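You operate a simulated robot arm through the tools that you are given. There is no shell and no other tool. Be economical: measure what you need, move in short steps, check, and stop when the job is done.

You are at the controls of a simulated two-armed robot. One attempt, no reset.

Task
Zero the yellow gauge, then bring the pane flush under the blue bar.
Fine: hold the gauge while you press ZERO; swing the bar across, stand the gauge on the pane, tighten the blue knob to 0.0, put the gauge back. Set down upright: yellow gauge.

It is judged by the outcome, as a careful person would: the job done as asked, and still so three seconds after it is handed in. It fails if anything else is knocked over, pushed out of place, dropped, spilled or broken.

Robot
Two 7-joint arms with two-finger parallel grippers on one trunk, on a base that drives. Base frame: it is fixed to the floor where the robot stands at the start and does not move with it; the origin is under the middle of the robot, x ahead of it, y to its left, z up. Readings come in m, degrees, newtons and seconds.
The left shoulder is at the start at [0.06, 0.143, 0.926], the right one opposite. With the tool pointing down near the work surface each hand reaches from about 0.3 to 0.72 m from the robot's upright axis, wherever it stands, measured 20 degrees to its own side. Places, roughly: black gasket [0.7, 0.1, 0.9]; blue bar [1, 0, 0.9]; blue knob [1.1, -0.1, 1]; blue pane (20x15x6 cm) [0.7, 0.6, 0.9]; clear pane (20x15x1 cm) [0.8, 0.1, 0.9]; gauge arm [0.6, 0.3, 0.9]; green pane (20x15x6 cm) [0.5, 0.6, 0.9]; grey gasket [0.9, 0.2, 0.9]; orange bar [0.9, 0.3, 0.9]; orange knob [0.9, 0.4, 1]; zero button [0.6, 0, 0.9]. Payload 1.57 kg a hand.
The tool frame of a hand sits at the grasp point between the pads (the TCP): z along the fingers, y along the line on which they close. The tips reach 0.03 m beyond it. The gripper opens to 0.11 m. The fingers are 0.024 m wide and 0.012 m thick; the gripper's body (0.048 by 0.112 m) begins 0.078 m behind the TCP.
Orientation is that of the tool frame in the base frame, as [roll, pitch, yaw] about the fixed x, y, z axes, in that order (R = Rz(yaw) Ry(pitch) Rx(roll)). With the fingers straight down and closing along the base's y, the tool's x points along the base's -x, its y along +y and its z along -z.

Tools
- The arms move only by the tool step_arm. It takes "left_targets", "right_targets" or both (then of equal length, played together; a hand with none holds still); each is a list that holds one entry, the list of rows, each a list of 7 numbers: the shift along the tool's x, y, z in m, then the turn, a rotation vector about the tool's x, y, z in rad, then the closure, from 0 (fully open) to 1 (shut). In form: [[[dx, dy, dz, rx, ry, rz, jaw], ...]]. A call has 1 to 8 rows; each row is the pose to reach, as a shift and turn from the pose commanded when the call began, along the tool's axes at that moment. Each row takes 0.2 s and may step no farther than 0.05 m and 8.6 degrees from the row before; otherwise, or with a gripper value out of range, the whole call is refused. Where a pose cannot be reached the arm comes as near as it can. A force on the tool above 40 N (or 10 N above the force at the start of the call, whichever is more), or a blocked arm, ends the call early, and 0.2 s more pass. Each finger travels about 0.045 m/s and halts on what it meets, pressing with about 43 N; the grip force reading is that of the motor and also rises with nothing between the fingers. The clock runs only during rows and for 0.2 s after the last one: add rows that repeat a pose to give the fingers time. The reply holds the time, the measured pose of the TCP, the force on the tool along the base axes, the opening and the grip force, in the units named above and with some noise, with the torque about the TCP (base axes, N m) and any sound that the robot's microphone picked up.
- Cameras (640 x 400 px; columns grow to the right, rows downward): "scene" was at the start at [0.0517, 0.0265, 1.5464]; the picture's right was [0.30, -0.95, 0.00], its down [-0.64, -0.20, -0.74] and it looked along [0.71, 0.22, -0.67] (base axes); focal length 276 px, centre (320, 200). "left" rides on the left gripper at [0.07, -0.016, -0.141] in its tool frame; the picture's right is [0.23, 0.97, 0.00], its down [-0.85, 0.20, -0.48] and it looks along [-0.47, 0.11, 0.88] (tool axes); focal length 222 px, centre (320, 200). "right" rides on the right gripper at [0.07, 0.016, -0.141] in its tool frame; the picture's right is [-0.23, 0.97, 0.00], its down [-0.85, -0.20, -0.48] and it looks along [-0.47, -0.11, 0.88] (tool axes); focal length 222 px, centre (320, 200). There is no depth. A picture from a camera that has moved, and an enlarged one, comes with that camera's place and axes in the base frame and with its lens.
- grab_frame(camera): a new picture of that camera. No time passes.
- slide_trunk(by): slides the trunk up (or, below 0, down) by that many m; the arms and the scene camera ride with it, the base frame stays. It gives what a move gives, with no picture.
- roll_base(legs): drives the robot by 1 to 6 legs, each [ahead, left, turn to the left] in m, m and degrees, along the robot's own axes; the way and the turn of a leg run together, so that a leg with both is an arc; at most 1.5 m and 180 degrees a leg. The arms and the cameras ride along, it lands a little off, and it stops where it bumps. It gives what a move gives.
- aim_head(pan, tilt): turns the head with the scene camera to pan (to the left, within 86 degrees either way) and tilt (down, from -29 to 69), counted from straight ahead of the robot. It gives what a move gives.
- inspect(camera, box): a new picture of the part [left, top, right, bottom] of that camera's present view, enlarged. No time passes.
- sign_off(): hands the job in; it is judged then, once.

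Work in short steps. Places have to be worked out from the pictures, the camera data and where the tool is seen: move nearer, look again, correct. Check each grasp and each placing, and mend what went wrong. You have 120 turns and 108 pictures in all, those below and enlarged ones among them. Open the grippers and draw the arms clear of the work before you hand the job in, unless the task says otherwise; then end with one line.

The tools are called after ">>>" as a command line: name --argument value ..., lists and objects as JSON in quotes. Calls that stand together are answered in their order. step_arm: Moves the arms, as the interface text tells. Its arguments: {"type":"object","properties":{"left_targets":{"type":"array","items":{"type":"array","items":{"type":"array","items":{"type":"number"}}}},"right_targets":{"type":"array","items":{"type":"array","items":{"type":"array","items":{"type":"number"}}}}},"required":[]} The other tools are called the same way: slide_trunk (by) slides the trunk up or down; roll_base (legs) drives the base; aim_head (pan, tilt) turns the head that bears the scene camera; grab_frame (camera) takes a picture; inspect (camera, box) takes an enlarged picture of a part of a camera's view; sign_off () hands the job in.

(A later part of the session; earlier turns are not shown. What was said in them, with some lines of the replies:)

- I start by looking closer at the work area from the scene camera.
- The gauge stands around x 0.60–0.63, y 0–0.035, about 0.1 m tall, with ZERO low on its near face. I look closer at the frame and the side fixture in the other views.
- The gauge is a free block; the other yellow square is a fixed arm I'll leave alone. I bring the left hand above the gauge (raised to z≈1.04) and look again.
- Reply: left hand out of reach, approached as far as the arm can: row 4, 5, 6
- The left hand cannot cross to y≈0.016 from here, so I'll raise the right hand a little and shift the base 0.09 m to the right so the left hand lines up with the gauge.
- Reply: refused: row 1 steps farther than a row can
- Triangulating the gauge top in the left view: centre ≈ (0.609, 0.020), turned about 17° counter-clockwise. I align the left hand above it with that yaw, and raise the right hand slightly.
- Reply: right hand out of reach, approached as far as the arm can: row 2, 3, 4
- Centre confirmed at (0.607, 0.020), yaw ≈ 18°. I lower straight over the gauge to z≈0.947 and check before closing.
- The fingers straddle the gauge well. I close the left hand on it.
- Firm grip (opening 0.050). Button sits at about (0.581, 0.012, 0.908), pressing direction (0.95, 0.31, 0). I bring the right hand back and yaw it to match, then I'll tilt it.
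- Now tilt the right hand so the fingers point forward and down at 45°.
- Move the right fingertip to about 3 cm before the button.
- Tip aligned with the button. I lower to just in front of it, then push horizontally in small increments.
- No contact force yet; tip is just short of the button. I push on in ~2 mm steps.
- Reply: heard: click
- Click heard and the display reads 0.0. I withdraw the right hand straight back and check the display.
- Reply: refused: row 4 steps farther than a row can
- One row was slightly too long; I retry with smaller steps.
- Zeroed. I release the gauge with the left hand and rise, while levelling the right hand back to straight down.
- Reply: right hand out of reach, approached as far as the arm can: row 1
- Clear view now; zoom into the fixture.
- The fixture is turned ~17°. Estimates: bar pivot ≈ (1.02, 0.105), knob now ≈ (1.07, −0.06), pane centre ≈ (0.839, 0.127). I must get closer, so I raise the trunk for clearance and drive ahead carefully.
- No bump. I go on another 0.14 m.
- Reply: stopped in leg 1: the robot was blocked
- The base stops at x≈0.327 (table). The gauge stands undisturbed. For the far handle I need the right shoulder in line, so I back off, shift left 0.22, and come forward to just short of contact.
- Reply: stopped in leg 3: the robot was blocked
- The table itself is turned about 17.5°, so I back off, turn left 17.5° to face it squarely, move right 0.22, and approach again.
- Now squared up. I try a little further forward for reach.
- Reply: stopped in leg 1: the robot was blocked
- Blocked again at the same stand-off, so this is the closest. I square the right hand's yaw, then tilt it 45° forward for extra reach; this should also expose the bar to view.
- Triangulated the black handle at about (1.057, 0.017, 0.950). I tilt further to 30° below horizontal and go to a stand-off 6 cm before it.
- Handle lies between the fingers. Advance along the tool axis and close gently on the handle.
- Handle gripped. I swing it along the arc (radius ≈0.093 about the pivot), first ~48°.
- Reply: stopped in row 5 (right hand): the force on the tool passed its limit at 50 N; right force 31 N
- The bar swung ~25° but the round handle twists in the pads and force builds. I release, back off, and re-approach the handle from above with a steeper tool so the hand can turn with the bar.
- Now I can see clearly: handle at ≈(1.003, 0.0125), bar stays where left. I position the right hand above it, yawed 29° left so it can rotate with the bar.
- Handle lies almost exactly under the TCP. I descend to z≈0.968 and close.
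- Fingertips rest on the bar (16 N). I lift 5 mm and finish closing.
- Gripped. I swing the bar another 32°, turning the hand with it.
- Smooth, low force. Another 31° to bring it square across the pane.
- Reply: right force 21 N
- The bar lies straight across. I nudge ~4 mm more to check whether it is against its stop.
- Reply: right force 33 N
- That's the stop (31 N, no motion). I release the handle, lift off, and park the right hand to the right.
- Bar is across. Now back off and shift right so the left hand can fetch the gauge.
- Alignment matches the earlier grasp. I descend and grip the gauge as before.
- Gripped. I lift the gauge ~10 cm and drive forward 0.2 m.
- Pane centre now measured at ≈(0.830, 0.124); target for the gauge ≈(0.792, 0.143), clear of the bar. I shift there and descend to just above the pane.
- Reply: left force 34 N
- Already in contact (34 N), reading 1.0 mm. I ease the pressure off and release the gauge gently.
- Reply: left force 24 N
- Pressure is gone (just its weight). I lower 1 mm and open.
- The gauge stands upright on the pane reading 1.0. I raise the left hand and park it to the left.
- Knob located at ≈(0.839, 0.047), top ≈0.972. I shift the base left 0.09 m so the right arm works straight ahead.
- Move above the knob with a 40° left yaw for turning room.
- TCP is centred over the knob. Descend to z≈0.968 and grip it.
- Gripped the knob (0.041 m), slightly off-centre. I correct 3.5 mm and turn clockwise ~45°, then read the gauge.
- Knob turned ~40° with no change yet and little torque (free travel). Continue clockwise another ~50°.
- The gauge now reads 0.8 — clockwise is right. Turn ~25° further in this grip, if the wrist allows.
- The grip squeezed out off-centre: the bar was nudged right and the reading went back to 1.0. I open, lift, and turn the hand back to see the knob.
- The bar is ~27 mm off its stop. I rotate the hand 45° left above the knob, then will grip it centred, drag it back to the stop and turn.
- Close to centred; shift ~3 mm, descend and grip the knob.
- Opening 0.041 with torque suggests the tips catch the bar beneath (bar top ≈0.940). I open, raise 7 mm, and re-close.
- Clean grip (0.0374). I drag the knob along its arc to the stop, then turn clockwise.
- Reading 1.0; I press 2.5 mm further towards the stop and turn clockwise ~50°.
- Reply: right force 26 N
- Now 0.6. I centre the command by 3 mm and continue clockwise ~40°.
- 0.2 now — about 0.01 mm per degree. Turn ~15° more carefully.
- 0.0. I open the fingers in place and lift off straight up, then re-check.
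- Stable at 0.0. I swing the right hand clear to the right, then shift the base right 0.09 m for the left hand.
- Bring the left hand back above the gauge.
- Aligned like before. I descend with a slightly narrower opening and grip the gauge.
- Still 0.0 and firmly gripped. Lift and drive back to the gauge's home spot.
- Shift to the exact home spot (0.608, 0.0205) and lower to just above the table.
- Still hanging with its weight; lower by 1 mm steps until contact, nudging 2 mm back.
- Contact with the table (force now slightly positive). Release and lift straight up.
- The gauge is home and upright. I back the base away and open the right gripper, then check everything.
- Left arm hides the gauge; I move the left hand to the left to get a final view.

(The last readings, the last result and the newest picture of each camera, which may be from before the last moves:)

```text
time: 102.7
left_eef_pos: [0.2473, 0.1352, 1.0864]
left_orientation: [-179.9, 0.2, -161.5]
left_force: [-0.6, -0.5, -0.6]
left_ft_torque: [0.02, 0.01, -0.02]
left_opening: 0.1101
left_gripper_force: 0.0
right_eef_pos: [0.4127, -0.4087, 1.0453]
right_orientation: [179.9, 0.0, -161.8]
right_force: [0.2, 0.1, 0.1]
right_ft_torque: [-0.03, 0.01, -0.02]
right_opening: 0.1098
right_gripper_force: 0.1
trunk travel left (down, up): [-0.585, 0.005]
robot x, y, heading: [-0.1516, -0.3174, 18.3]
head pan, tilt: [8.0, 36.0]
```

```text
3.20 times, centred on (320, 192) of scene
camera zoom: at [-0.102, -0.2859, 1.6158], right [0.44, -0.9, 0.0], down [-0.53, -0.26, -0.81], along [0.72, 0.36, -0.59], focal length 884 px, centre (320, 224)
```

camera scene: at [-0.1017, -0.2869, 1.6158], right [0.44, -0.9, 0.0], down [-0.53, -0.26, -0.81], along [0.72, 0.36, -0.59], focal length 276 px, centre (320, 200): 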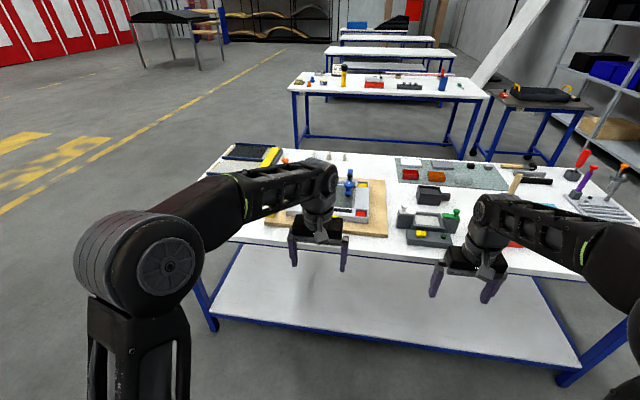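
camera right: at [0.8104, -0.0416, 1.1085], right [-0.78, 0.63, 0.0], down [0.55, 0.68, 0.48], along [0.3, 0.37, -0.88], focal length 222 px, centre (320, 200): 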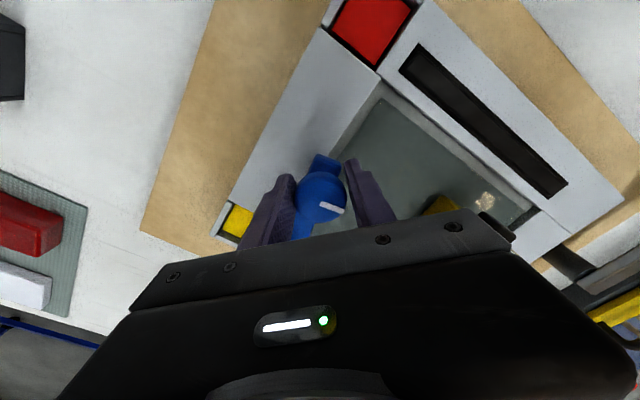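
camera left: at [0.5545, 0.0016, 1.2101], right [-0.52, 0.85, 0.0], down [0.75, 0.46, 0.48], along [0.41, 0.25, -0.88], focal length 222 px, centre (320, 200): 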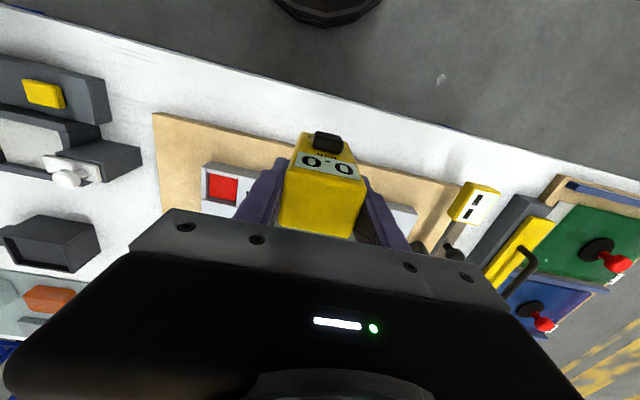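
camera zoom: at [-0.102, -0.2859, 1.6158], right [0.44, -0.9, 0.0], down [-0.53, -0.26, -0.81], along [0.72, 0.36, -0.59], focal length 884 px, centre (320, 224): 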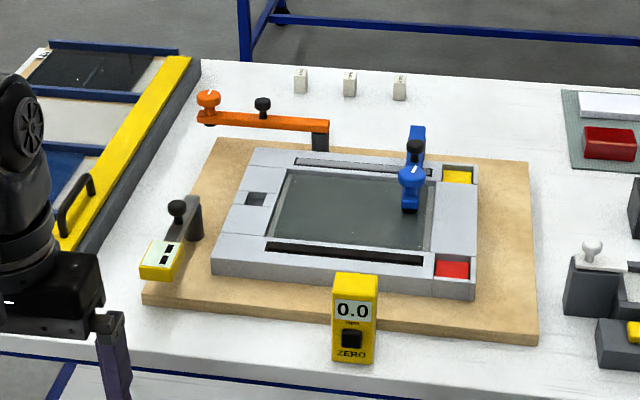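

Gauge upright at home reading 0.0, blue bar across the pane, everything else undisturbed, both hands open and clear. I hand it in.

>>> sign_off

```text
The job is handed in.
```

The gauge is zeroed and the blue bar is swung across to its stop. I tightened the blue knob until the gauge, standing on the pane, read 0.0, then put the gauge back upright in its place.
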